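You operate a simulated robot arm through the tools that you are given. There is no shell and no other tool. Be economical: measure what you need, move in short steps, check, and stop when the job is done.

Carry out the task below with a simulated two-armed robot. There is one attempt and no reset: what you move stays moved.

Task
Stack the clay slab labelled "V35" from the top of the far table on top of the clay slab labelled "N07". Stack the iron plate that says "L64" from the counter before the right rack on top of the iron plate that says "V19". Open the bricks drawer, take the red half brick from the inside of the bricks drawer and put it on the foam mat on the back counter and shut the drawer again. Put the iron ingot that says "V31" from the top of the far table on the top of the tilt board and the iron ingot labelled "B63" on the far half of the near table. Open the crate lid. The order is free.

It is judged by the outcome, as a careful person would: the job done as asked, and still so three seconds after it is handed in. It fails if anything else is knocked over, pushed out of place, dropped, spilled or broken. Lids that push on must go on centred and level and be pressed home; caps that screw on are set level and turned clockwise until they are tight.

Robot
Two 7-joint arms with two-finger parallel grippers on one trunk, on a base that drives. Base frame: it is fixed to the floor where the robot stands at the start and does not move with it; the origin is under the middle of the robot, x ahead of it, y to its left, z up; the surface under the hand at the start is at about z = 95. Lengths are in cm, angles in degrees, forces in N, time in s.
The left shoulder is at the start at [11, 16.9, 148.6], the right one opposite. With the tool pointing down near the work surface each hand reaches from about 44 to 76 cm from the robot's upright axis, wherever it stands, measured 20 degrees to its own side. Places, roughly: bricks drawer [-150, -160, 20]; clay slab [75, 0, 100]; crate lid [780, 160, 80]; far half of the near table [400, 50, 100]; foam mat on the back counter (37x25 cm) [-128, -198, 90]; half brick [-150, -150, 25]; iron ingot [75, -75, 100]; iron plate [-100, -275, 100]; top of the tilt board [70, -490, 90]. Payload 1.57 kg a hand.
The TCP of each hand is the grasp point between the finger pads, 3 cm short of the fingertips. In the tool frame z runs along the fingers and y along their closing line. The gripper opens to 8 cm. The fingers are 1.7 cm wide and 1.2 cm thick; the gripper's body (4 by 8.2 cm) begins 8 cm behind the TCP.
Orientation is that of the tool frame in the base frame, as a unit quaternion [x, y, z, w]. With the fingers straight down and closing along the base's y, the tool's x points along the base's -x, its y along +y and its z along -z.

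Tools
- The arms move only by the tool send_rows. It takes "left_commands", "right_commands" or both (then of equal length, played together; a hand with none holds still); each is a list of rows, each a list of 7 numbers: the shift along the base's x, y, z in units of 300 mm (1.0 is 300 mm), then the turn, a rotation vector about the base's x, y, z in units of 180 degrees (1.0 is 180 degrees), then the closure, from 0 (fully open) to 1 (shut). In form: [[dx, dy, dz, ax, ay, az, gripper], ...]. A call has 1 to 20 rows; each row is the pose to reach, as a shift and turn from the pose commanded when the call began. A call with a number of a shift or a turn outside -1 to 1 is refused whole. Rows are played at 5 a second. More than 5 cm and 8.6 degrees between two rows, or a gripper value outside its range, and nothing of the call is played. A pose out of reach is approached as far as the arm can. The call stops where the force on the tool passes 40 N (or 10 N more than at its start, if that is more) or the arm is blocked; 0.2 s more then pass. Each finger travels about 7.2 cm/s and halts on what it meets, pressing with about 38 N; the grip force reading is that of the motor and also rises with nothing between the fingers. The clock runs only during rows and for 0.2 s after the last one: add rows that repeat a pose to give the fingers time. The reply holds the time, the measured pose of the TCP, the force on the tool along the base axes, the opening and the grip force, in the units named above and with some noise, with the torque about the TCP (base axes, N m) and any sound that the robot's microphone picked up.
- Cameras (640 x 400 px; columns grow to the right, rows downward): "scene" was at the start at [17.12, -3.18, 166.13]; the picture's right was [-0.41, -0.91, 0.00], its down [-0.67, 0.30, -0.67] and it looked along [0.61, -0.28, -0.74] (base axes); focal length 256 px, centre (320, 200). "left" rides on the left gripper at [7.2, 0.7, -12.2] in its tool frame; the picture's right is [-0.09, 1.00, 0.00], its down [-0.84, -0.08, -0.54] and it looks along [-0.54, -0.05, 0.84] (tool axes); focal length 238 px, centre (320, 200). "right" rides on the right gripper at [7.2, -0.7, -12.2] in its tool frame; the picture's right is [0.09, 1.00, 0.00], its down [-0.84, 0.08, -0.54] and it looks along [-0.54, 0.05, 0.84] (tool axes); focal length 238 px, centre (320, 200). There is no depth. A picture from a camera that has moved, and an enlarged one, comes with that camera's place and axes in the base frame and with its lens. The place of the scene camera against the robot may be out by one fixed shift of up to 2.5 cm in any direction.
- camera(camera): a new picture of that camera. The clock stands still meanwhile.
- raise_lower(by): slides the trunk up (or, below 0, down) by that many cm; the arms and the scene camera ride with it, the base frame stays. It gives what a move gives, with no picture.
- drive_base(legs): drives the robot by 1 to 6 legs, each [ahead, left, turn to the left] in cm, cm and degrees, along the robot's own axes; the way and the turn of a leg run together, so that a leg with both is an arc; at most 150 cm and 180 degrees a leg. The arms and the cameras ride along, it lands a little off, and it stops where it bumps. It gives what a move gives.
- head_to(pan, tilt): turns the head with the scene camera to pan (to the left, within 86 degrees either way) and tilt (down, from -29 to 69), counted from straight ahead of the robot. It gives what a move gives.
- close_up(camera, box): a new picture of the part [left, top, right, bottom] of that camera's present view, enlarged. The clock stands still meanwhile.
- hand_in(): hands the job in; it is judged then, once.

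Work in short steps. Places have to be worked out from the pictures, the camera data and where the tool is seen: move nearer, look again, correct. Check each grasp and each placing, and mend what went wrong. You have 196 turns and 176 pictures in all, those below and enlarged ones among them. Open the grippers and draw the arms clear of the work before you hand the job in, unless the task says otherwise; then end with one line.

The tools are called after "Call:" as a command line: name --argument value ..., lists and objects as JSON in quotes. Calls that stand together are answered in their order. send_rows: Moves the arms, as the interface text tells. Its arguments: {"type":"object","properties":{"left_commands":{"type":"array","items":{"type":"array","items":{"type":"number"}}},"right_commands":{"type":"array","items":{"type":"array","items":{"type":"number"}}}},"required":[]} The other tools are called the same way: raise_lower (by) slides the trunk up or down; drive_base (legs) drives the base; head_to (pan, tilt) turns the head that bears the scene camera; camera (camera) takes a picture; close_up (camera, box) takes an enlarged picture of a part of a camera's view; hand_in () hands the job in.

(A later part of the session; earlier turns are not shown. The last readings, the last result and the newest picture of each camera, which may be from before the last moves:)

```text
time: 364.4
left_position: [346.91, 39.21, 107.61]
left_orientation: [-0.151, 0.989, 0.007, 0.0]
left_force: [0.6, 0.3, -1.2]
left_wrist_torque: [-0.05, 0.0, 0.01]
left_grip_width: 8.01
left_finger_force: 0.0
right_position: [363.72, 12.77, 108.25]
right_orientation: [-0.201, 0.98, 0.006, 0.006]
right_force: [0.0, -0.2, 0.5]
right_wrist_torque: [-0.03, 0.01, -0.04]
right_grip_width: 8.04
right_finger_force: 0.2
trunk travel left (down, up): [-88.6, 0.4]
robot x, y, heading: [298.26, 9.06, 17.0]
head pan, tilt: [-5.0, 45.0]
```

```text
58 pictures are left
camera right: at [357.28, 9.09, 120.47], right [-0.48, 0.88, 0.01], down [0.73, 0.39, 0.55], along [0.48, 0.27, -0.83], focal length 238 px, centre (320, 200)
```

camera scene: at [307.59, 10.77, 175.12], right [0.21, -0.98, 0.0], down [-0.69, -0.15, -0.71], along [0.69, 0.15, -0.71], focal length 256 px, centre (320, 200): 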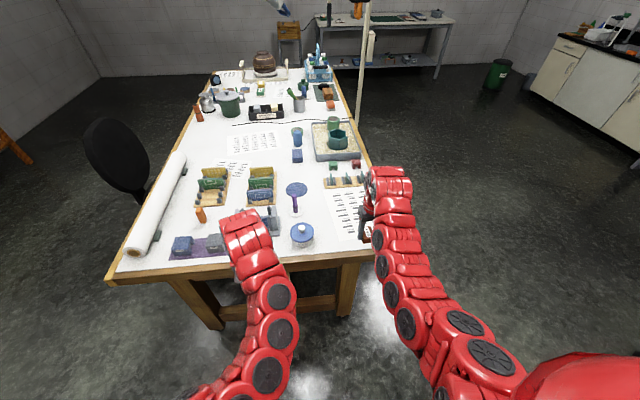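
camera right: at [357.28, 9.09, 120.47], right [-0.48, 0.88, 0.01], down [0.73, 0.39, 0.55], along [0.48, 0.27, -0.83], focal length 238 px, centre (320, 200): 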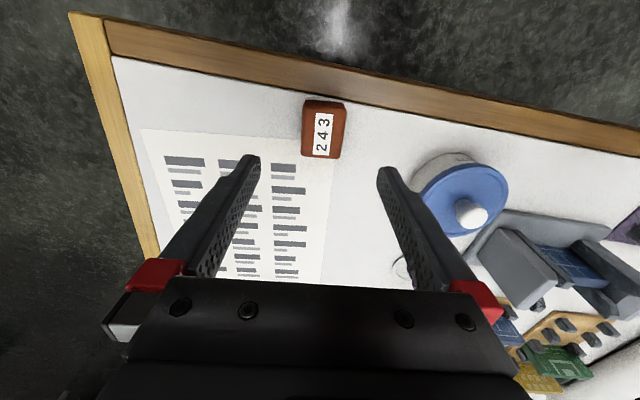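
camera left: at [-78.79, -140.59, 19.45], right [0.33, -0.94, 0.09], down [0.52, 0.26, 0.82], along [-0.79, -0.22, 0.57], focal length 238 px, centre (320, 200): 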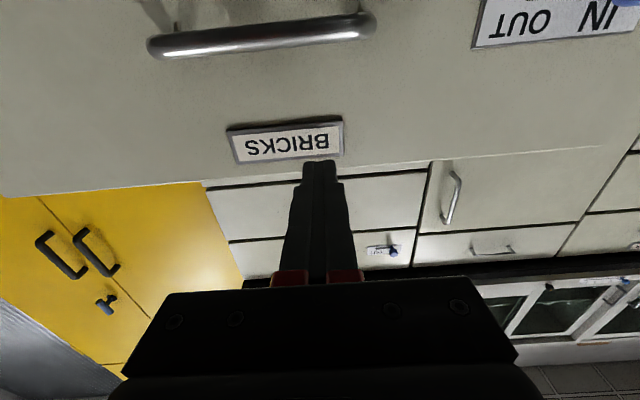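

B63 is placed. Now back off and travel along the right side of the near table toward the crate.

Call:
drive_base --legs '[[-30, 0, 0], [0, -103, 0], [140, 0, 0], [0, -27, 0], [120, 0, 0]]'

Call:
head_to --pan 10 --tilt 20

Call:
camera --camera "scene"

```text
time: 385.2
left_position: [607.8, -16.6, 107.67]
left_orientation: [-0.155, 0.988, 0.007, -0.001]
left_force: [-0.6, -0.9, 0.0]
left_wrist_torque: [0.0, 0.0, -0.02]
left_grip_width: 8.0
left_finger_force: 0.0
right_position: [624.74, -42.93, 108.17]
right_orientation: [-0.207, 0.978, 0.007, 0.005]
right_force: [0.7, -1.0, -0.4]
right_wrist_torque: [0.0, 0.01, 0.02]
right_grip_width: 8.0
right_finger_force: 0.1
trunk travel left (down, up): [-88.6, 0.4]
robot x, y, heading: [559.48, -46.91, 17.6]
head pan, tilt: [-5.0, 45.0]
```

```text
time: 386.1
left_position: [607.81, -16.68, 107.69]
left_orientation: [-0.156, 0.988, 0.007, 0.0]
left_force: [1.2, 0.3, -0.4]
left_wrist_torque: [-0.04, 0.0, 0.02]
left_grip_width: 8.03
left_finger_force: 0.1
right_position: [624.85, -42.94, 108.22]
right_orientation: [-0.207, 0.978, 0.007, 0.005]
right_force: [-0.1, 0.3, 0.5]
right_wrist_torque: [0.0, -0.01, 0.0]
right_grip_width: 7.99
right_finger_force: 0.1
trunk travel left (down, up): [-88.6, 0.4]
robot x, y, heading: [559.94, -47.9, 17.6]
head pan, tilt: [10.0, 20.0]
```

```text
57 pictures are left
camera scene: at [577.38, -40.4, 178.99], right [0.46, -0.89, 0.0], down [-0.3, -0.16, -0.94], along [0.83, 0.43, -0.34], focal length 256 px, centre (320, 200)
```

scene: 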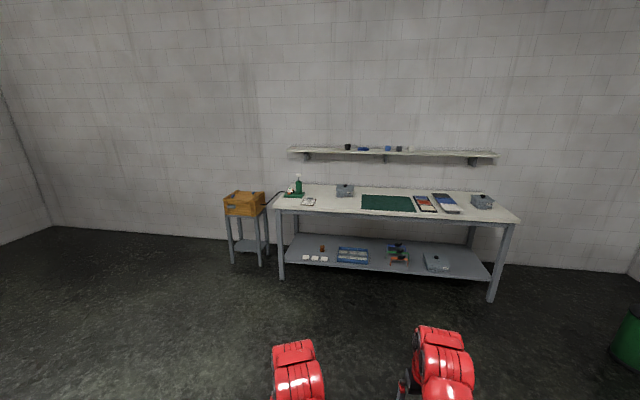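

Crate on a stand at left of the bench. Drive closer.

Call:
drive_base --legs '[[120, 0, 0], [0, 112, 0]]'

Call:
head_to --pan 5 --tilt 35

Call:
camera --camera "scene"

```text
time: 397.4
left_position: [691.17, 123.07, 107.62]
left_orientation: [-0.151, 0.989, 0.008, 0.0]
left_force: [0.3, 0.0, 0.0]
left_wrist_torque: [0.02, 0.0, 0.02]
left_grip_width: 7.99
left_finger_force: 0.1
right_position: [708.03, 96.49, 108.11]
right_orientation: [-0.202, 0.979, 0.008, 0.005]
right_force: [0.2, 0.0, 0.1]
right_wrist_torque: [-0.02, -0.05, 0.01]
right_grip_width: 7.99
right_finger_force: 0.2
trunk travel left (down, up): [-88.6, 0.4]
robot x, y, heading: [642.65, 92.84, 16.8]
head pan, tilt: [10.0, 20.0]
```

```text
time: 398.1
left_position: [691.05, 123.0, 107.51]
left_orientation: [-0.151, 0.989, 0.007, -0.001]
left_force: [-0.1, 0.2, 0.0]
left_wrist_torque: [-0.03, 0.01, 0.03]
left_grip_width: 8.02
left_finger_force: 0.1
right_position: [708.0, 96.62, 108.26]
right_orientation: [-0.202, 0.979, 0.007, 0.005]
right_force: [0.1, 0.5, 0.8]
right_wrist_torque: [0.01, -0.01, 0.0]
right_grip_width: 7.98
right_finger_force: 0.1
trunk travel left (down, up): [-88.6, 0.4]
robot x, y, heading: [642.48, 92.82, 16.7]
head pan, tilt: [5.0, 35.0]
```

```text
56 pictures are left
camera scene: at [660.39, 98.67, 176.62], right [0.37, -0.93, 0.0], down [-0.53, -0.21, -0.82], along [0.76, 0.3, -0.57], focal length 256 px, centre (320, 200)
```

scene: 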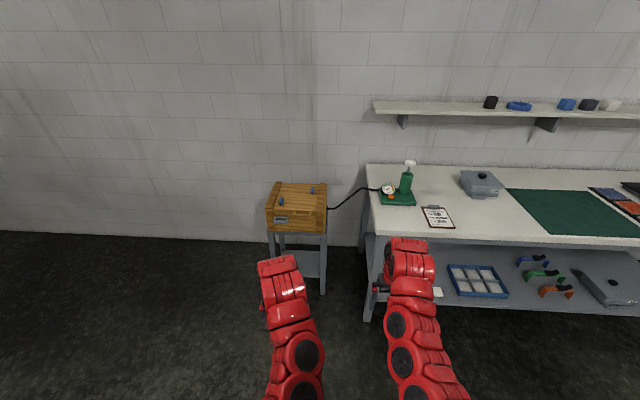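

Call:
close_up --camera "scene" --box '[230, 165, 430, 290]'

```text
3.20 times, centred on (330, 228) of scene
camera zoom: at [660.39, 98.67, 176.62], right [0.37, -0.93, 0.0], down [-0.53, -0.21, -0.82], along [0.76, 0.3, -0.57], focal length 819 px, centre (288, 112)
```

zoom: 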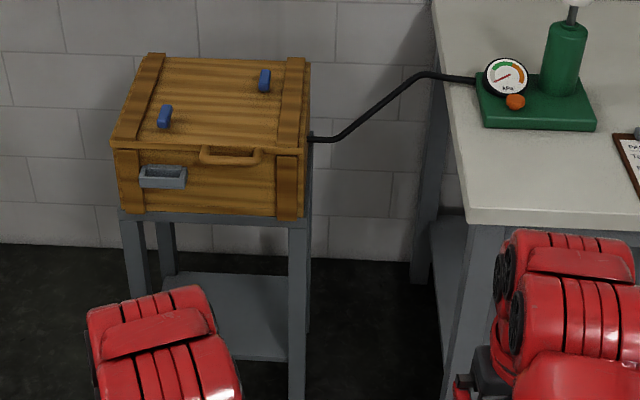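

The crate has two blue toggles on the lid, a front handle, and a hose to a pump with a gauge. Go closer and inspect.

Call:
drive_base --legs '[[42, 12, 0]]'

Call:
head_to --pan 8 --tilt 45

Call:
camera --camera "scene"

Call:
close_up --camera "scene" --box '[220, 110, 420, 250]'

```text
time: 400.8
left_position: [728.29, 147.41, 107.72]
left_orientation: [-0.156, 0.988, 0.007, 0.001]
left_force: [0.3, -0.4, 0.3]
left_wrist_torque: [0.0, -0.02, -0.01]
left_grip_width: 8.01
left_finger_force: 0.1
right_position: [745.26, 121.2, 108.3]
right_orientation: [-0.207, 0.978, 0.007, 0.004]
right_force: [0.4, -0.3, 0.6]
right_wrist_torque: [0.02, 0.0, 0.0]
right_grip_width: 7.98
right_finger_force: 0.1
trunk travel left (down, up): [-88.6, 0.4]
robot x, y, heading: [680.37, 116.77, 17.4]
head pan, tilt: [5.0, 35.0]
```

```text
time: 401.6
left_position: [728.44, 147.57, 107.6]
left_orientation: [-0.156, 0.988, 0.007, -0.001]
left_force: [-0.6, -1.1, 0.1]
left_wrist_torque: [0.02, 0.03, 0.01]
left_grip_width: 7.98
left_finger_force: 0.0
right_position: [745.6, 121.29, 108.23]
right_orientation: [-0.207, 0.978, 0.006, 0.005]
right_force: [-0.3, 0.1, 0.6]
right_wrist_torque: [0.01, 0.03, -0.03]
right_grip_width: 8.01
right_finger_force: 0.0
trunk travel left (down, up): [-88.6, 0.4]
robot x, y, heading: [680.19, 116.8, 17.5]
head pan, tilt: [8.0, 45.0]
```

```text
54 pictures are left
camera scene: at [697.13, 122.98, 175.13], right [0.43, -0.9, 0.0], down [-0.64, -0.3, -0.71], along [0.64, 0.3, -0.71], focal length 256 px, centre (320, 200)
```

scene: 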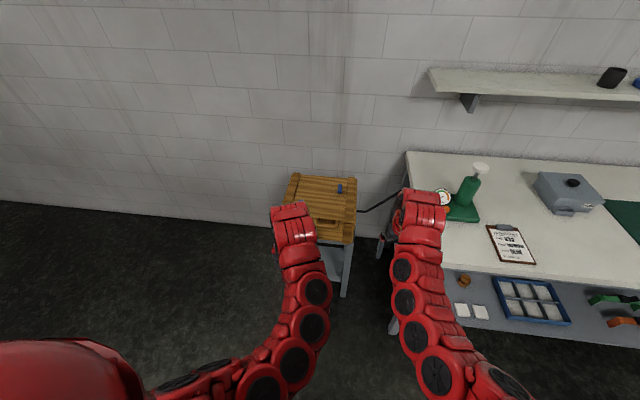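

```text
2.86 times, centred on (320, 180) of scene
camera zoom: at [697.13, 122.98, 175.13], right [0.43, -0.9, 0.0], down [-0.64, -0.3, -0.71], along [0.64, 0.3, -0.71], focal length 731 px, centre (320, 257)
```

zoom: 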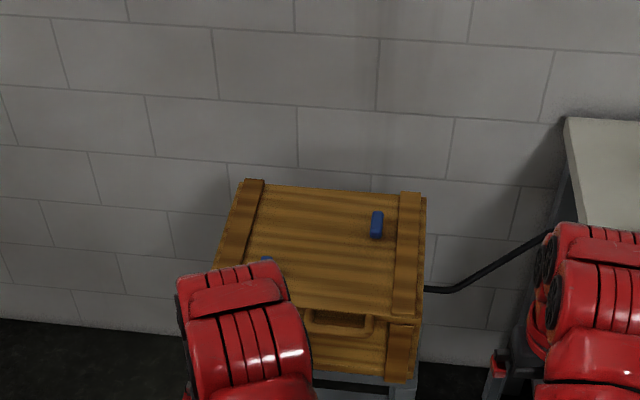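

Call:
camera --camera "left"

Call:
camera --camera "right"

```text
52 pictures are left
camera left: at [721.33, 145.62, 119.85], right [-0.22, 0.98, 0.01], down [0.82, 0.18, 0.54], along [0.53, 0.13, -0.84], focal length 238 px, centre (320, 200)
```

left: 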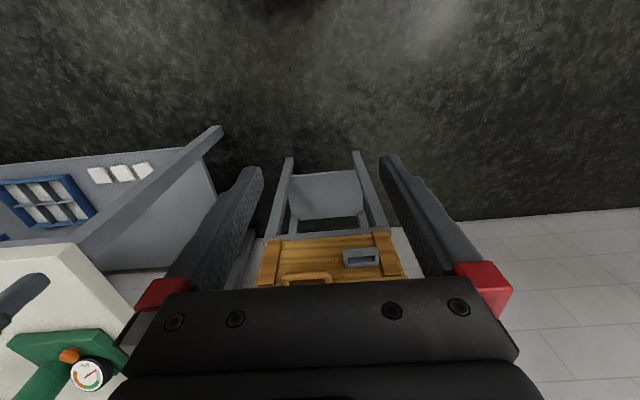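

```text
51 pictures are left
camera right: at [739.18, 117.54, 120.38], right [-0.49, 0.87, 0.01], down [0.73, 0.4, 0.55], along [0.48, 0.28, -0.83], focal length 238 px, centre (320, 200)
```

right: 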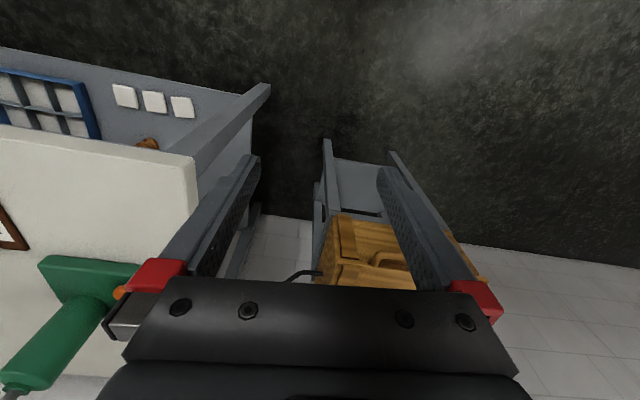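

Call:
close_up --camera "left" --box '[0, 320, 130, 400]'

Call:
close_up --camera "left" --box '[240, 220, 420, 300]'

```text
4.92 times, centred on (65, 360) of left
camera zoom: at [721.33, 145.62, 119.85], right [-0.22, 0.98, 0.01], down [0.82, 0.18, 0.54], along [0.53, 0.13, -0.84], focal length 1173 px, centre (1575, -588)
```

zoom: 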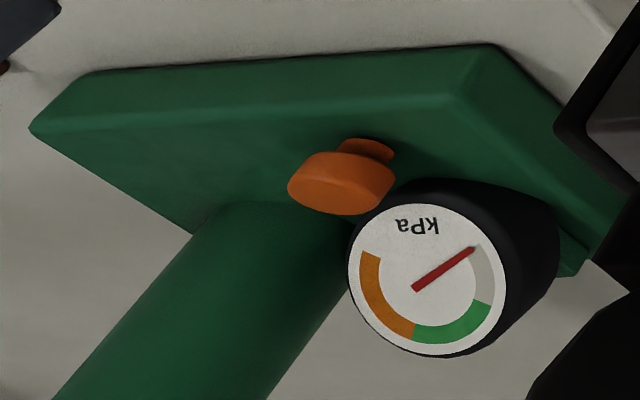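

```text
3.56 times, centred on (330, 260) of left
camera zoom: at [721.33, 145.62, 119.85], right [-0.22, 0.98, 0.01], down [0.82, 0.18, 0.54], along [0.53, 0.13, -0.84], focal length 848 px, centre (284, -13)
```

zoom: 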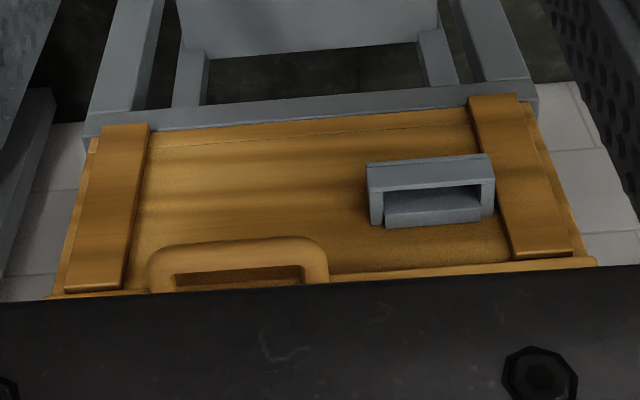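

The handle is at about (771,154,80). Pull the right hand back out of the way and pitch the closed left hand to horizontal.

Call:
send_rows --left_commands '[[0, 0, 0, 0.0125, -0.0408, 0, 0.5], [0, 0, 0, 0.025, -0.0815, 0, 1], [0, 0, 0, 0.0375, -0.122, 0, 1], [0, 0, 0, 0.05, -0.163, 0, 1], [0, 0, 0, 0.0625, -0.204, 0, 1], [0, 0, 0, 0.075, -0.2445, 0, 1], [0, 0, 0, 0.0875, -0.285, 0, 1], [0, 0, 0, 0.1, -0.326, 0, 1], [0, 0, 0, 0.1125, -0.367, 0, 1], [0, 0, 0, 0.125, -0.4075, 0, 1], [0, 0, 0, 0.1375, -0.448, 0, 1], [0, 0, 0, 0.146, -0.478, 0, 1], [0, 0, 0, 0.146, -0.478, 0, 1]]' --right_commands '[[-0.06, -0.035, 0, 0, 0, 0, 0], [-0.12, -0.07, 0, 0, 0, 0, 0], [-0.18, -0.105, 0, 0, 0, 0, 0], [-0.24, -0.14, 0, 0, 0, 0, 0], [-0.3, -0.175, 0, 0, 0, 0, 0], [-0.36, -0.21, 0, 0, 0, 0, 0], [-0.42, -0.245, 0, 0, 0, 0, 0], [-0.48, -0.28, 0, 0, 0, 0, 0], [-0.54, -0.32, 0, 0, 0, 0, 0], [-0.59, -0.36, 0, 0, 0, 0, 0], [-0.59, -0.36, 0, 0, 0, 0, 0], [-0.59, -0.36, 0, 0, 0, 0, 0], [-0.59, -0.36, 0, 0, 0, 0, 0]]'

Call:
camera --camera "left"

```text
time: 404.4
left_position: [728.28, 147.51, 107.6]
left_orientation: [-0.115, 0.697, 0.103, 0.701]
left_force: [-0.2, -0.6, -0.1]
left_wrist_torque: [0.02, 0.01, -0.02]
left_grip_width: 0.0
left_finger_force: 21.4
right_position: [727.64, 110.47, 108.09]
right_orientation: [-0.208, 0.978, 0.007, 0.004]
right_force: [-0.1, -0.4, -1.1]
right_wrist_torque: [0.01, 0.0, 0.03]
right_grip_width: 8.02
right_finger_force: 0.0
right hand out of reach, approached as far as the arm can: row 4, 5, 6, 7, 8
trunk travel left (down, up): [-88.6, 0.4]
robot x, y, heading: [680.13, 116.76, 17.7]
head pan, tilt: [8.0, 45.0]
```

```text
48 pictures are left
camera left: at [716.51, 144.11, 100.44], right [-0.3, 0.95, 0.08], down [-0.5, -0.23, 0.84], along [0.81, 0.22, 0.54], focal length 238 px, centre (320, 200)
```

left: 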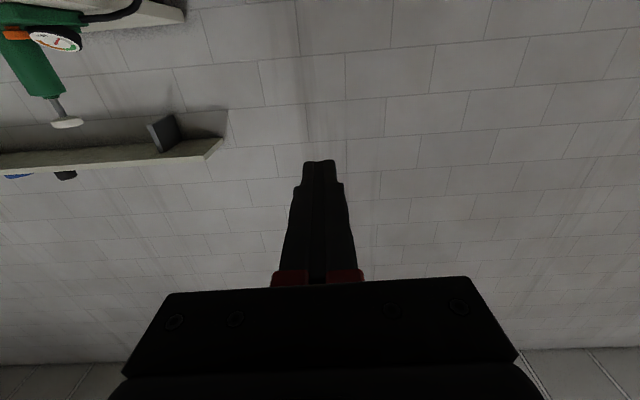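

Level. Lower the trunk 31, sidestep right 6, and approach to just short of the handle.

Call:
raise_lower --by -31

Call:
drive_base --legs '[[0, -6, 0], [30, 0, 0]]'

Call:
camera --camera "left"

Call:
camera --camera "scene"

```text
time: 407.4
left_position: [728.28, 147.51, 76.63]
left_orientation: [-0.114, 0.697, 0.104, 0.7]
left_force: [-0.1, 0.0, -0.9]
left_wrist_torque: [-0.02, -0.02, -0.02]
left_grip_width: 0.0
left_finger_force: 21.1
right_position: [727.72, 110.54, 77.05]
right_orientation: [-0.207, 0.978, 0.007, 0.005]
right_force: [-0.4, 1.6, -0.2]
right_wrist_torque: [0.02, 0.0, 0.01]
right_grip_width: 8.02
right_finger_force: 0.2
trunk travel left (down, up): [-57.6, 31.4]
robot x, y, heading: [680.12, 117.01, 17.3]
head pan, tilt: [8.0, 45.0]
```

```text
time: 410.0
left_position: [758.28, 151.12, 76.51]
left_orientation: [-0.117, 0.697, 0.106, 0.699]
left_force: [-0.9, 0.4, 0.9]
left_wrist_torque: [0.02, 0.0, 0.01]
left_grip_width: 0.01
left_finger_force: 21.1
right_position: [757.8, 114.17, 77.08]
right_orientation: [-0.211, 0.977, 0.007, 0.004]
right_force: [-0.5, -0.6, -0.3]
right_wrist_torque: [-0.01, 0.0, 0.0]
right_grip_width: 7.98
right_finger_force: 0.0
trunk travel left (down, up): [-57.6, 31.4]
robot x, y, heading: [710.27, 120.21, 18.1]
head pan, tilt: [8.0, 45.0]
```

```text
47 pictures are left
camera left: at [746.34, 147.69, 69.4], right [-0.31, 0.95, 0.08], down [-0.5, -0.23, 0.84], along [0.81, 0.22, 0.54], focal length 238 px, centre (320, 200)
```

left: 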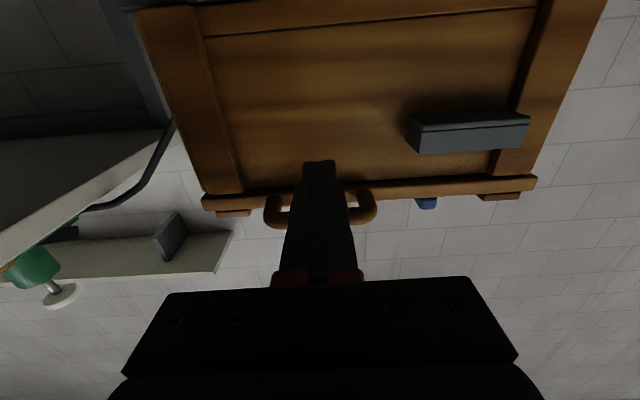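

```text
46 pictures are left
camera scene: at [727.09, 126.36, 144.12], right [0.44, -0.9, 0.0], down [-0.64, -0.31, -0.71], along [0.64, 0.31, -0.71], focal length 256 px, centre (320, 200)
```

scene: 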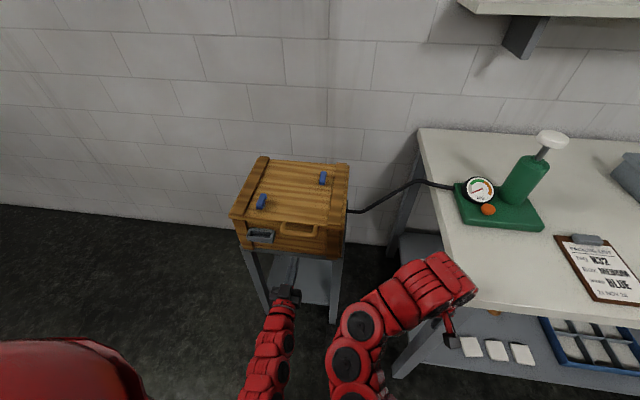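

The handle looks to be at z≈85.5, centred on my fingers. Tuck the right hand 5 cm inward, then advance 8 cm beneath the handle.

Call:
send_rows --right_commands '[[-0.02, 0.06, 0, 0, 0, 0, 0], [-0.04, 0.12, 0, 0, 0, 0, 0], [-0.06, 0.18, 0, 0, 0, 0, 0], [-0.06, 0.18, 0, 0, 0, 0, 0]]'

Call:
drive_base --legs '[[8, 0, 0]]'

Call:
camera --camera "left"

Call:
close_up --camera "scene" --box '[200, 140, 480, 320]'

```text
time: 411.0
left_position: [758.16, 151.01, 76.65]
left_orientation: [-0.118, 0.697, 0.107, 0.699]
left_force: [0.1, -1.0, 0.4]
left_wrist_torque: [0.0, -0.04, 0.02]
left_grip_width: 0.0
left_finger_force: 20.8
right_position: [756.04, 119.52, 77.29]
right_orientation: [-0.211, 0.977, 0.006, 0.005]
right_force: [-0.3, 0.1, 0.7]
right_wrist_torque: [0.01, 0.0, 0.01]
right_grip_width: 8.03
right_finger_force: 0.0
trunk travel left (down, up): [-57.6, 31.4]
robot x, y, heading: [710.28, 120.17, 18.0]
head pan, tilt: [8.0, 45.0]
```

```text
time: 412.1
left_position: [765.67, 153.56, 76.36]
left_orientation: [-0.116, 0.697, 0.105, 0.699]
left_force: [0.5, 0.2, -0.4]
left_wrist_torque: [0.0, 0.0, 0.05]
left_grip_width: 0.02
left_finger_force: 20.8
right_position: [763.45, 121.8, 77.17]
right_orientation: [-0.21, 0.978, 0.006, 0.005]
right_force: [0.8, 0.0, -0.9]
right_wrist_torque: [-0.01, 0.01, -0.01]
right_grip_width: 7.99
right_finger_force: 0.0
trunk travel left (down, up): [-57.6, 31.4]
robot x, y, heading: [717.19, 122.74, 17.7]
head pan, tilt: [8.0, 45.0]
```

```text
45 pictures are left
camera left: at [753.93, 150.08, 69.39], right [-0.31, 0.95, 0.08], down [-0.5, -0.23, 0.84], along [0.81, 0.22, 0.54], focal length 238 px, centre (320, 200)
```

left: 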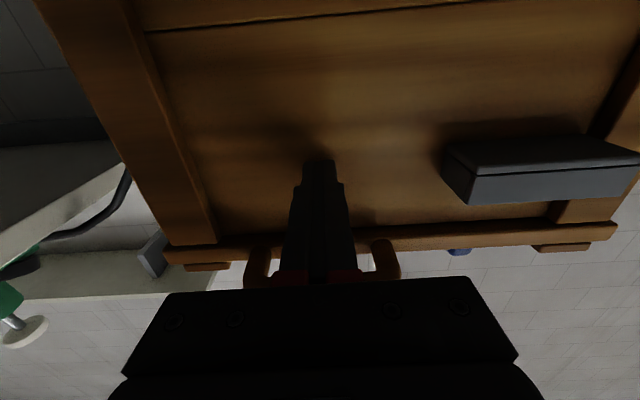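

```text
2.22 times, centred on (340, 230) of scene
camera zoom: at [734.67, 128.78, 144.11], right [0.44, -0.9, 0.0], down [-0.64, -0.31, -0.71], along [0.64, 0.31, -0.71], focal length 569 px, centre (276, 133)
```

zoom: 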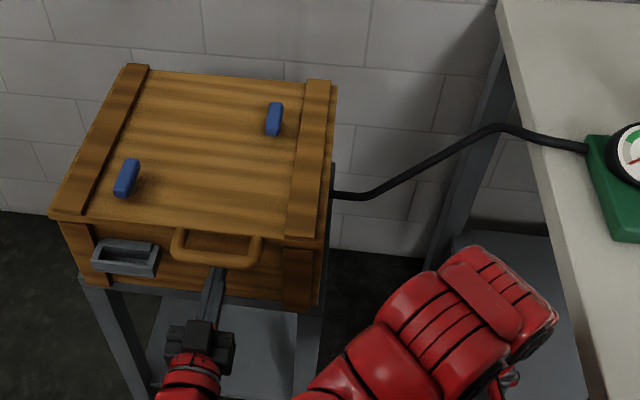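

By triangulation the lip bottom is z≈85.5 and my fingertips are beneath the handle bar. Raise 9 cm and read the force.

Call:
raise_lower --by 8

Call:
raise_lower --by 3

Call:
close_up --camera "scene" --box '[200, 140, 480, 320]'

```text
time: 413.3
left_position: [765.77, 153.45, 84.49]
left_orientation: [-0.117, 0.697, 0.107, 0.699]
left_force: [-1.1, -0.9, -4.0]
left_wrist_torque: [0.02, 0.06, -0.01]
left_grip_width: 0.01
left_finger_force: 21.8
right_position: [763.58, 121.76, 85.18]
right_orientation: [-0.211, 0.978, 0.006, 0.005]
right_force: [0.0, 0.3, 0.5]
right_wrist_torque: [0.0, 0.0, 0.01]
right_grip_width: 7.99
right_finger_force: 0.0
trunk travel left (down, up): [-65.6, 23.4]
robot x, y, heading: [717.57, 122.91, 17.6]
head pan, tilt: [8.0, 45.0]
```

```text
time: 414.0
left_position: [765.83, 153.42, 87.57]
left_orientation: [-0.118, 0.697, 0.106, 0.699]
left_force: [-2.1, 0.0, -3.7]
left_wrist_torque: [0.0, 0.03, -0.01]
left_grip_width: 0.02
left_finger_force: 20.9
right_position: [763.45, 121.74, 88.14]
right_orientation: [-0.21, 0.978, 0.007, 0.004]
right_force: [0.8, 0.3, -0.2]
right_wrist_torque: [0.02, 0.0, -0.01]
right_grip_width: 7.99
right_finger_force: 0.0
trunk travel left (down, up): [-68.6, 20.4]
robot x, y, heading: [717.68, 122.74, 18.1]
head pan, tilt: [8.0, 45.0]
```

```text
2.22 times, centred on (340, 230) of scene
camera zoom: at [734.53, 128.75, 155.14], right [0.44, -0.9, 0.0], down [-0.64, -0.31, -0.71], along [0.64, 0.31, -0.71], focal length 569 px, centre (276, 133)
```

zoom: 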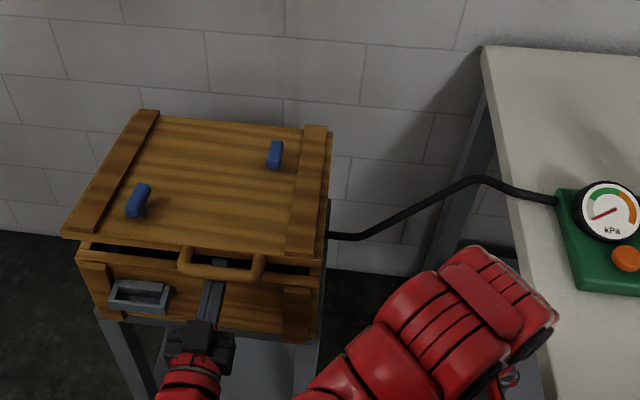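

The lid lifts easily with ~4 N. Continue: raise 6, advance 2, raise 5.

Call:
raise_lower --by 6

Call:
drive_base --legs '[[3, 0, 0]]'

Call:
raise_lower --by 6

Call:
camera --camera "scene"

```text
time: 415.0
left_position: [765.6, 153.48, 93.5]
left_orientation: [-0.118, 0.697, 0.107, 0.699]
left_force: [-0.5, -0.8, -2.8]
left_wrist_torque: [0.02, 0.02, -0.07]
left_grip_width: 0.0
left_finger_force: 21.2
right_position: [763.56, 121.94, 94.17]
right_orientation: [-0.211, 0.978, 0.006, 0.005]
right_force: [0.4, 0.2, 0.3]
right_wrist_torque: [-0.03, -0.01, 0.01]
right_grip_width: 7.98
right_finger_force: 0.0
trunk travel left (down, up): [-74.6, 14.4]
robot x, y, heading: [717.39, 122.55, 17.9]
head pan, tilt: [8.0, 45.0]
```

```text
time: 415.9
left_position: [766.96, 153.87, 94.15]
left_orientation: [-0.116, 0.691, 0.106, 0.706]
left_force: [-24.0, -12.0, 5.4]
left_wrist_torque: [0.08, -0.11, -0.22]
left_grip_width: 0.0
left_finger_force: 21.3
right_position: [765.09, 122.28, 94.48]
right_orientation: [-0.211, 0.977, 0.007, 0.007]
right_force: [0.1, 0.0, -0.5]
right_wrist_torque: [0.02, -0.02, -0.02]
right_grip_width: 8.0
right_finger_force: 0.1
trunk travel left (down, up): [-74.6, 14.4]
robot x, y, heading: [719.63, 122.86, 17.9]
head pan, tilt: [8.0, 45.0]
stopped in leg 1: the force on the tool passed its limit at 146 N (the readings are from after the stop); the commanded pose is now the measured one
```

```text
time: 416.9
left_position: [767.41, 154.1, 100.07]
left_orientation: [-0.118, 0.692, 0.108, 0.704]
left_force: [1.5, 1.2, -3.4]
left_wrist_torque: [-0.09, 0.21, 0.02]
left_grip_width: 0.02
left_finger_force: 20.9
right_position: [765.41, 122.35, 100.2]
right_orientation: [-0.211, 0.977, 0.007, 0.005]
right_force: [-0.2, 0.2, -0.3]
right_wrist_torque: [-0.01, -0.01, -0.04]
right_grip_width: 7.99
right_finger_force: 0.1
trunk travel left (down, up): [-80.6, 8.4]
robot x, y, heading: [719.56, 123.0, 17.8]
head pan, tilt: [8.0, 45.0]
```

```text
42 pictures are left
camera scene: at [736.43, 129.36, 167.13], right [0.44, -0.9, 0.0], down [-0.64, -0.31, -0.71], along [0.64, 0.31, -0.71], focal length 256 px, centre (320, 200)
```

scene: 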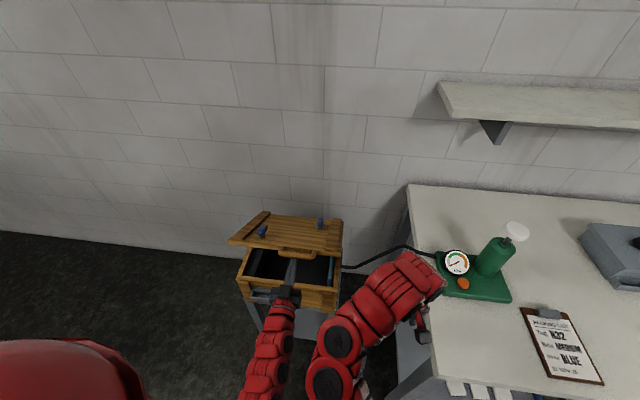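

The lid is ~25° open. Raise 6 more, then advance to work under it.

Call:
raise_lower --by 6

Call:
drive_base --legs '[[3, 0, 0]]'

Call:
camera --camera "left"

Call:
close_up --camera "scene" --box '[200, 180, 440, 340]'

```text
time: 417.9
left_position: [767.35, 154.09, 106.03]
left_orientation: [-0.118, 0.693, 0.108, 0.703]
left_force: [-0.2, -0.2, -0.2]
left_wrist_torque: [-0.01, 0.03, 0.02]
left_grip_width: 0.03
left_finger_force: 21.6
right_position: [765.4, 122.32, 106.11]
right_orientation: [-0.211, 0.977, 0.006, 0.005]
right_force: [-0.1, 0.2, -0.2]
right_wrist_torque: [-0.04, -0.02, 0.03]
right_grip_width: 8.0
right_finger_force: 0.0
trunk travel left (down, up): [-86.6, 2.4]
robot x, y, heading: [719.54, 123.17, 17.8]
head pan, tilt: [8.0, 45.0]
```

```text
time: 418.7
left_position: [769.73, 154.67, 106.14]
left_orientation: [-0.117, 0.691, 0.107, 0.705]
left_force: [-0.7, -0.8, -0.3]
left_wrist_torque: [0.0, 0.01, 0.02]
left_grip_width: 0.03
left_finger_force: 21.6
right_position: [767.79, 123.05, 106.47]
right_orientation: [-0.21, 0.978, 0.007, 0.007]
right_force: [-0.6, -0.8, 0.7]
right_wrist_torque: [0.01, -0.03, 0.02]
right_grip_width: 7.99
right_finger_force: 0.0
trunk travel left (down, up): [-86.6, 2.4]
robot x, y, heading: [722.17, 123.79, 17.8]
head pan, tilt: [8.0, 45.0]
```

```text
41 pictures are left
camera left: at [758.04, 151.35, 98.83], right [-0.31, 0.95, 0.08], down [-0.51, -0.23, 0.83], along [0.8, 0.22, 0.56], focal length 238 px, centre (320, 200)
```

left: 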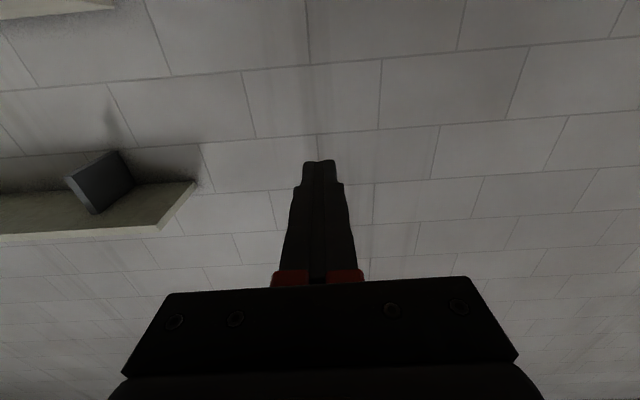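

```text
2.50 times, centred on (320, 260) of scene
camera zoom: at [738.49, 129.99, 173.21], right [0.43, -0.9, 0.0], down [-0.63, -0.31, -0.71], along [0.64, 0.31, -0.7], focal length 640 px, centre (320, 50)
```

zoom: 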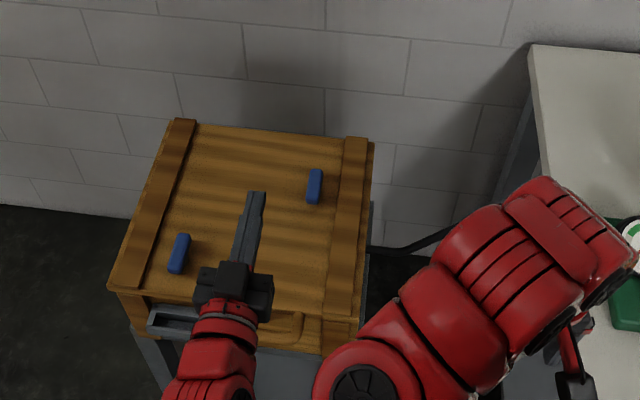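

The lid slipped off the finger and fell shut, and my hand is now above it. I'll back off and instead grip the handle bar, as with the drawer, by rolling the hand 90°.

Call:
drive_base --legs '[[-24, 0, 0]]'

Call:
send_rows --left_commands '[[0, 0, 0, 0.0434, 0.0136, 0, 0.8], [0, 0, 0, 0.0867, 0.0273, 0, 0.6], [0, 0, 0, 0.13, 0.0409, 0, 0.5], [0, 0, 0, 0.1735, 0.0545, 0, 0.4], [0, 0, 0, 0.217, 0.0682, 0, 0.4], [0, 0, 0, 0.26, 0.0818, 0, 0.4], [0, 0, 0, 0.3036, 0.0955, 0, 0.4], [0, 0, 0, 0.347, 0.109, 0, 0.4], [0, 0, 0, 0.39, 0.1227, 0, 0.4], [0, 0, 0, 0.4337, 0.1364, 0, 0.4], [0, 0, 0, 0.477, 0.15, 0, 0.4], [0, 0, 0, 0.477, 0.15, 0, 0.4]]'

Call:
raise_lower --by -20

Call:
camera --camera "left"

```text
time: 420.5
left_position: [747.71, 147.99, 105.93]
left_orientation: [-0.12, 0.692, 0.109, 0.703]
left_force: [0.3, -0.3, -0.1]
left_wrist_torque: [-0.01, 0.04, 0.0]
left_grip_width: 0.01
left_finger_force: 21.0
right_position: [746.03, 116.44, 106.32]
right_orientation: [-0.215, 0.977, 0.006, 0.005]
right_force: [-0.1, -0.5, 0.8]
right_wrist_torque: [-0.03, 0.02, 0.01]
right_grip_width: 7.99
right_finger_force: 0.1
trunk travel left (down, up): [-86.6, 2.4]
robot x, y, heading: [699.93, 116.81, 18.3]
head pan, tilt: [8.0, 45.0]
```

```text
time: 423.1
left_position: [747.7, 148.05, 105.87]
left_orientation: [0.414, 0.564, 0.57, 0.431]
left_force: [0.8, -0.3, -0.3]
left_wrist_torque: [0.03, 0.0, 0.01]
left_grip_width: 4.79
left_finger_force: 0.1
right_position: [745.89, 116.44, 106.21]
right_orientation: [-0.213, 0.977, 0.006, 0.005]
right_force: [0.9, 0.0, 0.2]
right_wrist_torque: [-0.01, 0.01, 0.01]
right_grip_width: 8.0
right_finger_force: 0.1
trunk travel left (down, up): [-86.6, 2.4]
robot x, y, heading: [699.75, 117.08, 18.2]
head pan, tilt: [8.0, 45.0]
```

```text
time: 425.2
left_position: [747.58, 147.96, 86.11]
left_orientation: [0.413, 0.565, 0.57, 0.43]
left_force: [-0.3, -0.3, -0.5]
left_wrist_torque: [-0.01, 0.01, -0.01]
left_grip_width: 4.79
left_finger_force: 0.0
right_position: [745.93, 116.37, 86.19]
right_orientation: [-0.214, 0.977, 0.007, 0.005]
right_force: [-0.1, 0.2, 0.9]
right_wrist_torque: [-0.03, 0.01, 0.03]
right_grip_width: 7.99
right_finger_force: 0.1
trunk travel left (down, up): [-66.6, 22.4]
robot x, y, heading: [700.01, 116.72, 18.2]
head pan, tilt: [8.0, 45.0]
```

```text
39 pictures are left
camera left: at [733.79, 151.21, 86.36], right [0.0, -0.08, 1.0], down [-0.28, -0.96, -0.07], along [0.96, -0.28, -0.02], focal length 238 px, centre (320, 200)
```

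left: 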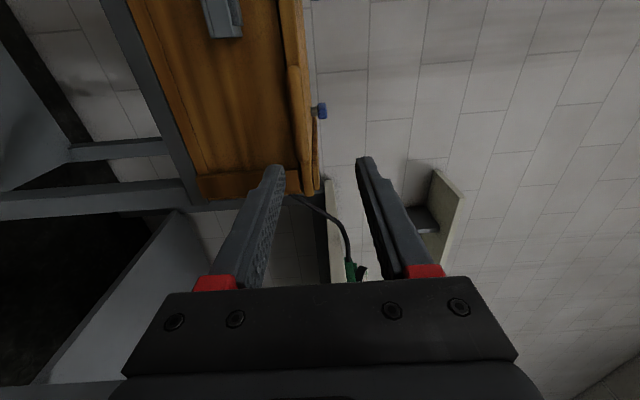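

Call:
close_up --camera "left" --box '[200, 0, 380, 210]'

```text
1.90 times, centred on (290, 105) of left
camera zoom: at [733.79, 151.21, 86.36], right [0.0, -0.08, 1.0], down [-0.28, -0.96, -0.07], along [0.96, -0.28, -0.02], focal length 454 px, centre (377, 381)
```

zoom: 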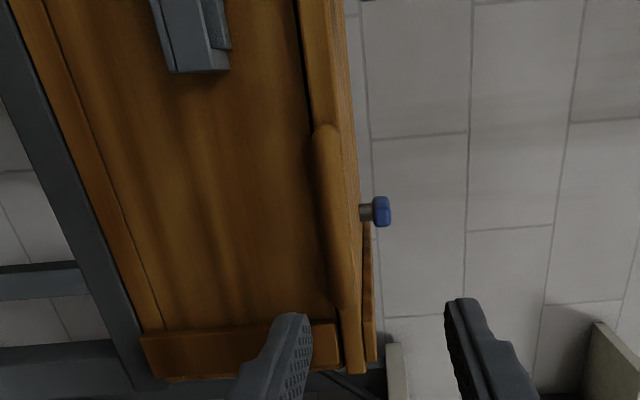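

The bar is at z≈83.3. Lower 2.8 and advance 15.

Call:
raise_lower --by -2.8

Call:
drive_base --legs '[[15, 0, 0]]'

Call:
camera --camera "left"

```text
time: 426.0
left_position: [747.62, 147.87, 83.2]
left_orientation: [0.413, 0.565, 0.57, 0.431]
left_force: [0.4, 0.3, 0.2]
left_wrist_torque: [-0.01, -0.04, 0.03]
left_grip_width: 4.82
left_finger_force: 0.0
right_position: [745.87, 116.25, 83.49]
right_orientation: [-0.214, 0.977, 0.006, 0.005]
right_force: [0.2, -0.9, 0.1]
right_wrist_torque: [0.02, -0.01, 0.02]
right_grip_width: 8.02
right_finger_force: 0.1
trunk travel left (down, up): [-63.8, 25.2]
robot x, y, heading: [700.07, 116.83, 18.0]
head pan, tilt: [8.0, 45.0]
```

```text
time: 427.3
left_position: [761.62, 152.69, 83.13]
left_orientation: [0.413, 0.565, 0.569, 0.431]
left_force: [0.4, 1.0, -0.3]
left_wrist_torque: [-0.02, -0.02, 0.02]
left_grip_width: 4.79
left_finger_force: 0.0
right_position: [760.01, 121.01, 83.36]
right_orientation: [-0.215, 0.977, 0.006, 0.004]
right_force: [0.3, 0.2, 0.0]
right_wrist_torque: [0.03, -0.02, -0.04]
right_grip_width: 7.99
right_finger_force: 0.1
trunk travel left (down, up): [-63.8, 25.2]
robot x, y, heading: [714.31, 121.3, 18.2]
head pan, tilt: [8.0, 45.0]
```

```text
37 pictures are left
camera left: at [747.81, 155.85, 83.52], right [0.0, -0.08, 1.0], down [-0.28, -0.96, -0.07], along [0.96, -0.28, -0.02], focal length 238 px, centre (320, 200)
```

left: 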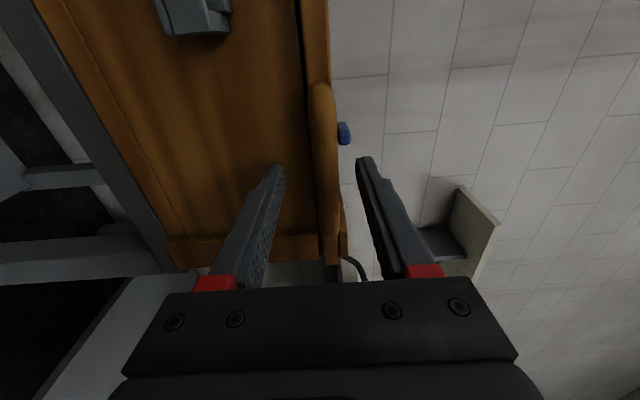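

Call:
drive_base --legs '[[4, 0, 0]]'

Call:
camera --camera "left"

```text
time: 428.2
left_position: [765.43, 153.79, 83.14]
left_orientation: [0.414, 0.565, 0.57, 0.431]
left_force: [-0.3, 0.8, 0.3]
left_wrist_torque: [0.03, -0.05, -0.02]
left_grip_width: 4.79
left_finger_force: 0.2
right_position: [763.93, 122.14, 83.53]
right_orientation: [-0.214, 0.977, 0.007, 0.005]
right_force: [-0.8, 0.9, 0.3]
right_wrist_torque: [0.01, 0.06, -0.02]
right_grip_width: 8.02
right_finger_force: 0.1
trunk travel left (down, up): [-63.8, 25.2]
robot x, y, heading: [717.73, 122.68, 18.0]
head pan, tilt: [8.0, 45.0]
```

```text
36 pictures are left
camera left: at [751.65, 157.09, 83.49], right [0.0, -0.08, 1.0], down [-0.28, -0.96, -0.07], along [0.96, -0.28, -0.03], focal length 238 px, centre (320, 200)
```

left: 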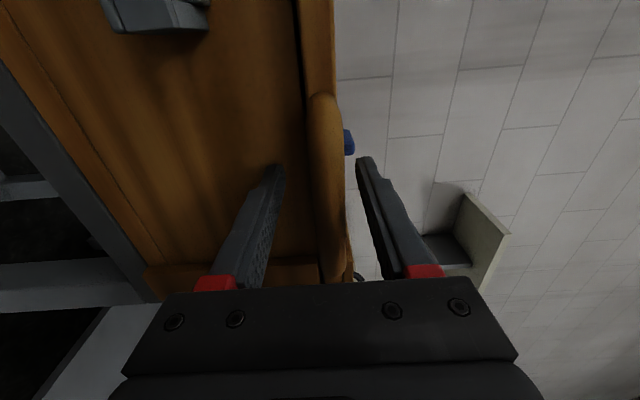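

Try closing on the bar here.

Call:
send_rows --left_commands '[[0, 0, 0, 0, 0, 0, 0.6], [0, 0, 0, 0, 0, 0, 0.8], [0, 0, 0, 0, 0, 0, 1], [0, 0, 0, 0, 0, 0, 1], [0, 0, 0, 0, 0, 0, 1]]'

Call:
camera --camera "left"

```text
time: 429.4
left_position: [765.4, 153.76, 83.47]
left_orientation: [0.413, 0.562, 0.572, 0.432]
left_force: [6.2, 7.0, 30.5]
left_wrist_torque: [0.18, 1.14, -0.04]
left_grip_width: 1.87
left_finger_force: 32.8
right_position: [763.56, 122.14, 83.59]
right_orientation: [-0.213, 0.977, 0.008, 0.006]
right_force: [0.6, 0.1, 0.8]
right_wrist_torque: [-0.01, 0.01, 0.0]
right_grip_width: 8.01
right_finger_force: 0.0
trunk travel left (down, up): [-63.8, 25.2]
robot x, y, heading: [717.81, 122.81, 18.2]
head pan, tilt: [8.0, 45.0]
```

```text
35 pictures are left
camera left: at [751.53, 157.03, 83.82], right [0.0, -0.08, 1.0], down [-0.28, -0.96, -0.08], along [0.96, -0.28, -0.02], focal length 238 px, centre (320, 200)
```

left: 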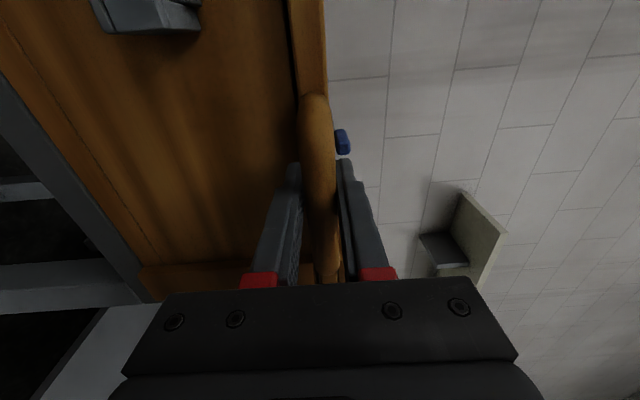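

The bar is gripped (1.9 cm). Lift along the hinge arc (radius ≈31 cm) while pitching the hand, first to 24°.

Call:
send_rows --left_commands '[[0.0013, 0.0004, 0.054, -0.0052, 0.0158, 0, 1], [0.0054, 0.0018, 0.108, -0.0103, 0.0317, 0, 1], [0.0122, 0.0039, 0.162, -0.0155, 0.0475, 0, 1], [0.0216, 0.007, 0.215, -0.0206, 0.0634, 0, 1], [0.0337, 0.0109, 0.2675, -0.0258, 0.0793, 0, 1], [0.0482, 0.0157, 0.3193, -0.0309, 0.0951, 0, 1], [0.0655, 0.0213, 0.37, -0.036, 0.111, 0, 1], [0.085, 0.0276, 0.4203, -0.0412, 0.1268, 0, 1], [0.085, 0.0276, 0.4203, -0.0412, 0.1268, 0, 1]]'

Call:
close_up --camera "scene" --box '[180, 120, 460, 320]'

```text
time: 431.4
left_position: [770.47, 155.36, 92.85]
left_orientation: [0.49, 0.671, 0.441, 0.339]
left_force: [-14.8, -9.9, 12.1]
left_wrist_torque: [1.1, -2.69, -1.07]
left_grip_width: 2.38
left_finger_force: 36.4
left hand out of reach, approached as far as the arm can: row 5, 6, 7, 8, 9
right_position: [763.57, 122.02, 83.66]
right_orientation: [-0.214, 0.977, 0.007, 0.007]
right_force: [-0.1, 0.1, -0.6]
right_wrist_torque: [-0.03, 0.0, 0.02]
right_grip_width: 8.01
right_finger_force: 0.1
trunk travel left (down, up): [-63.8, 25.2]
robot x, y, heading: [717.64, 122.89, 18.0]
head pan, tilt: [8.0, 45.0]
```

```text
2.00 times, centred on (320, 220) of scene
camera zoom: at [734.26, 128.65, 150.39], right [0.44, -0.9, 0.0], down [-0.63, -0.31, -0.71], along [0.64, 0.31, -0.7], focal length 512 px, centre (320, 160)
```

zoom: 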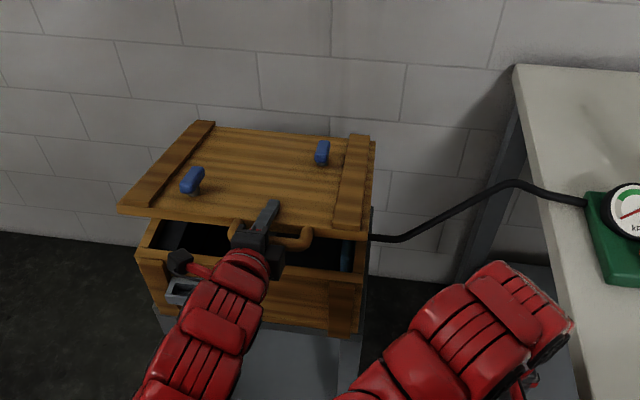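

About 20° open. Use the trunk for height: raise 8 cm.

Call:
raise_lower --by 8

Call:
send_rows --left_commands '[[0.015, 0.005, 0.02, -0.0103, 0.0317, 0, 1], [0.03, 0.01, 0.04, -0.0206, 0.0634, 0, 1], [0.05, 0.016, 0.06, -0.0309, 0.0951, 0, 1], [0.05, 0.016, 0.06, -0.0309, 0.0951, 0, 1]]'

Call:
close_up --camera "scene" --box '[180, 120, 460, 320]'

```text
time: 432.6
left_position: [770.92, 155.94, 100.39]
left_orientation: [0.489, 0.676, 0.438, 0.335]
left_force: [11.4, 5.3, -17.6]
left_wrist_torque: [0.2, 2.03, 0.16]
left_grip_width: 2.42
left_finger_force: 36.0
right_position: [763.94, 122.42, 91.2]
right_orientation: [-0.214, 0.977, 0.006, 0.003]
right_force: [0.6, 0.7, -0.7]
right_wrist_torque: [-0.01, -0.01, 0.02]
right_grip_width: 7.98
right_finger_force: 0.0
trunk travel left (down, up): [-71.8, 17.2]
robot x, y, heading: [717.81, 122.63, 18.4]
head pan, tilt: [8.0, 45.0]
```

```text
time: 433.6
left_position: [771.93, 156.48, 102.67]
left_orientation: [0.53, 0.739, 0.33, 0.255]
left_force: [-7.3, 23.1, 2.5]
left_wrist_torque: [0.67, -1.51, -0.74]
left_grip_width: 2.29
left_finger_force: 35.6
left hand out of reach, approached as far as the arm can: row 1, 2
right_position: [763.76, 122.39, 91.35]
right_orientation: [-0.215, 0.977, 0.006, 0.005]
right_force: [-0.1, -0.2, 0.1]
right_wrist_torque: [0.05, -0.03, -0.02]
right_grip_width: 8.01
right_finger_force: 0.0
trunk travel left (down, up): [-71.8, 17.2]
robot x, y, heading: [718.18, 122.51, 18.1]
head pan, tilt: [8.0, 45.0]
```

```text
2.00 times, centred on (320, 220) of scene
camera zoom: at [734.56, 129.16, 158.34], right [0.44, -0.9, 0.0], down [-0.63, -0.31, -0.71], along [0.63, 0.31, -0.71], focal length 512 px, centre (320, 160)
```

zoom: 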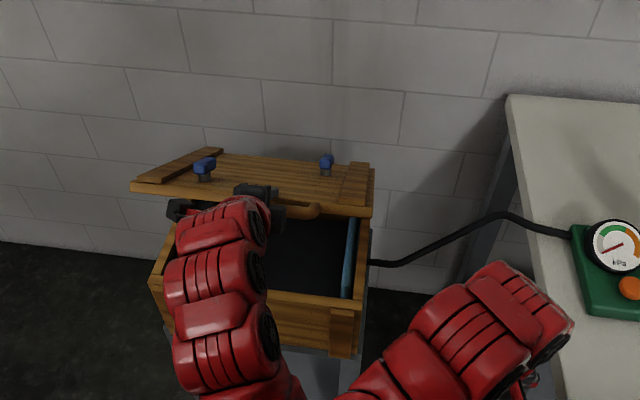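

~40° open. Continue: trunk +5, forward 3, pitch more.

Call:
raise_lower --by 5

Call:
drive_base --legs '[[4, 0, 0]]'

Call:
send_rows --left_commands '[[0.01, 0.003, 0.02, -0.0103, 0.0317, 0, 1], [0.02, 0.006, 0.04, -0.0206, 0.0634, 0, 1], [0.03, 0.01, 0.06, -0.0309, 0.0951, 0, 1], [0.03, 0.01, 0.06, -0.0309, 0.0951, 0, 1]]'

Call:
camera --camera "scene"

```text
time: 434.5
left_position: [772.69, 155.92, 107.17]
left_orientation: [0.535, 0.738, 0.325, 0.254]
left_force: [19.2, 1.7, -20.7]
left_wrist_torque: [0.3, 0.11, -0.45]
left_grip_width: 1.82
left_finger_force: 32.6
right_position: [764.04, 122.18, 96.15]
right_orientation: [-0.214, 0.977, 0.006, 0.004]
right_force: [0.4, 0.1, 0.8]
right_wrist_torque: [0.0, 0.02, -0.05]
right_grip_width: 8.01
right_finger_force: 0.0
trunk travel left (down, up): [-76.8, 12.2]
robot x, y, heading: [718.04, 122.63, 18.2]
head pan, tilt: [8.0, 45.0]
```

```text
time: 435.5
left_position: [775.6, 157.12, 108.61]
left_orientation: [0.529, 0.733, 0.338, 0.263]
left_force: [-19.1, -9.8, 17.9]
left_wrist_torque: [0.27, 0.58, -0.08]
left_grip_width: 1.8
left_finger_force: 32.3
right_position: [766.93, 123.15, 96.65]
right_orientation: [-0.214, 0.977, 0.008, 0.007]
right_force: [-0.4, 1.0, -0.1]
right_wrist_torque: [0.02, -0.03, -0.02]
right_grip_width: 7.99
right_finger_force: 0.1
trunk travel left (down, up): [-76.8, 12.2]
robot x, y, heading: [721.85, 124.05, 18.2]
head pan, tilt: [8.0, 45.0]
stopped in leg 1: the force on the tool passed its limit at 114 N (the readings are from after the stop); the commanded pose is now the measured one
```

```text
time: 436.2
left_position: [776.5, 157.46, 109.39]
left_orientation: [0.554, 0.765, 0.26, 0.2]
left_force: [-7.7, -20.6, 12.3]
left_wrist_torque: [0.46, 0.18, -0.11]
left_grip_width: 1.79
left_finger_force: 32.1
right_position: [767.61, 123.0, 96.86]
right_orientation: [-0.207, 0.978, 0.016, 0.012]
right_force: [-0.5, 0.5, 0.1]
right_wrist_torque: [-0.05, 0.0, -0.01]
right_grip_width: 8.0
right_finger_force: 0.0
trunk travel left (down, up): [-76.8, 12.2]
robot x, y, heading: [721.34, 123.93, 18.3]
head pan, tilt: [8.0, 45.0]
stopped in row 3 (left hand): the force on the tool passed its limit at 85 N (the readings are from after the stop); the commanded pose is now the measured one
```

```text
32 pictures are left
camera scene: at [737.95, 129.61, 163.38], right [0.44, -0.9, 0.0], down [-0.63, -0.31, -0.71], along [0.64, 0.31, -0.7], focal length 256 px, centre (320, 200)
```

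scene: 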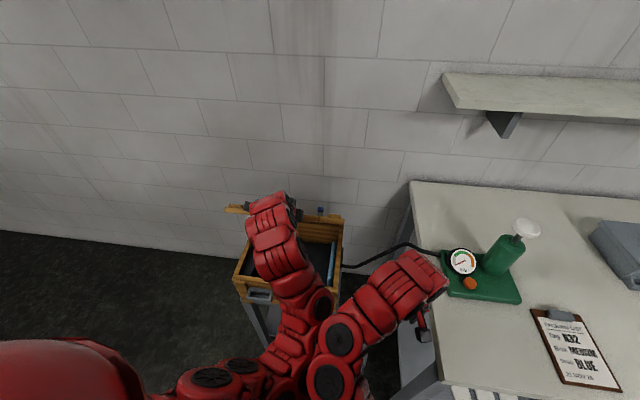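

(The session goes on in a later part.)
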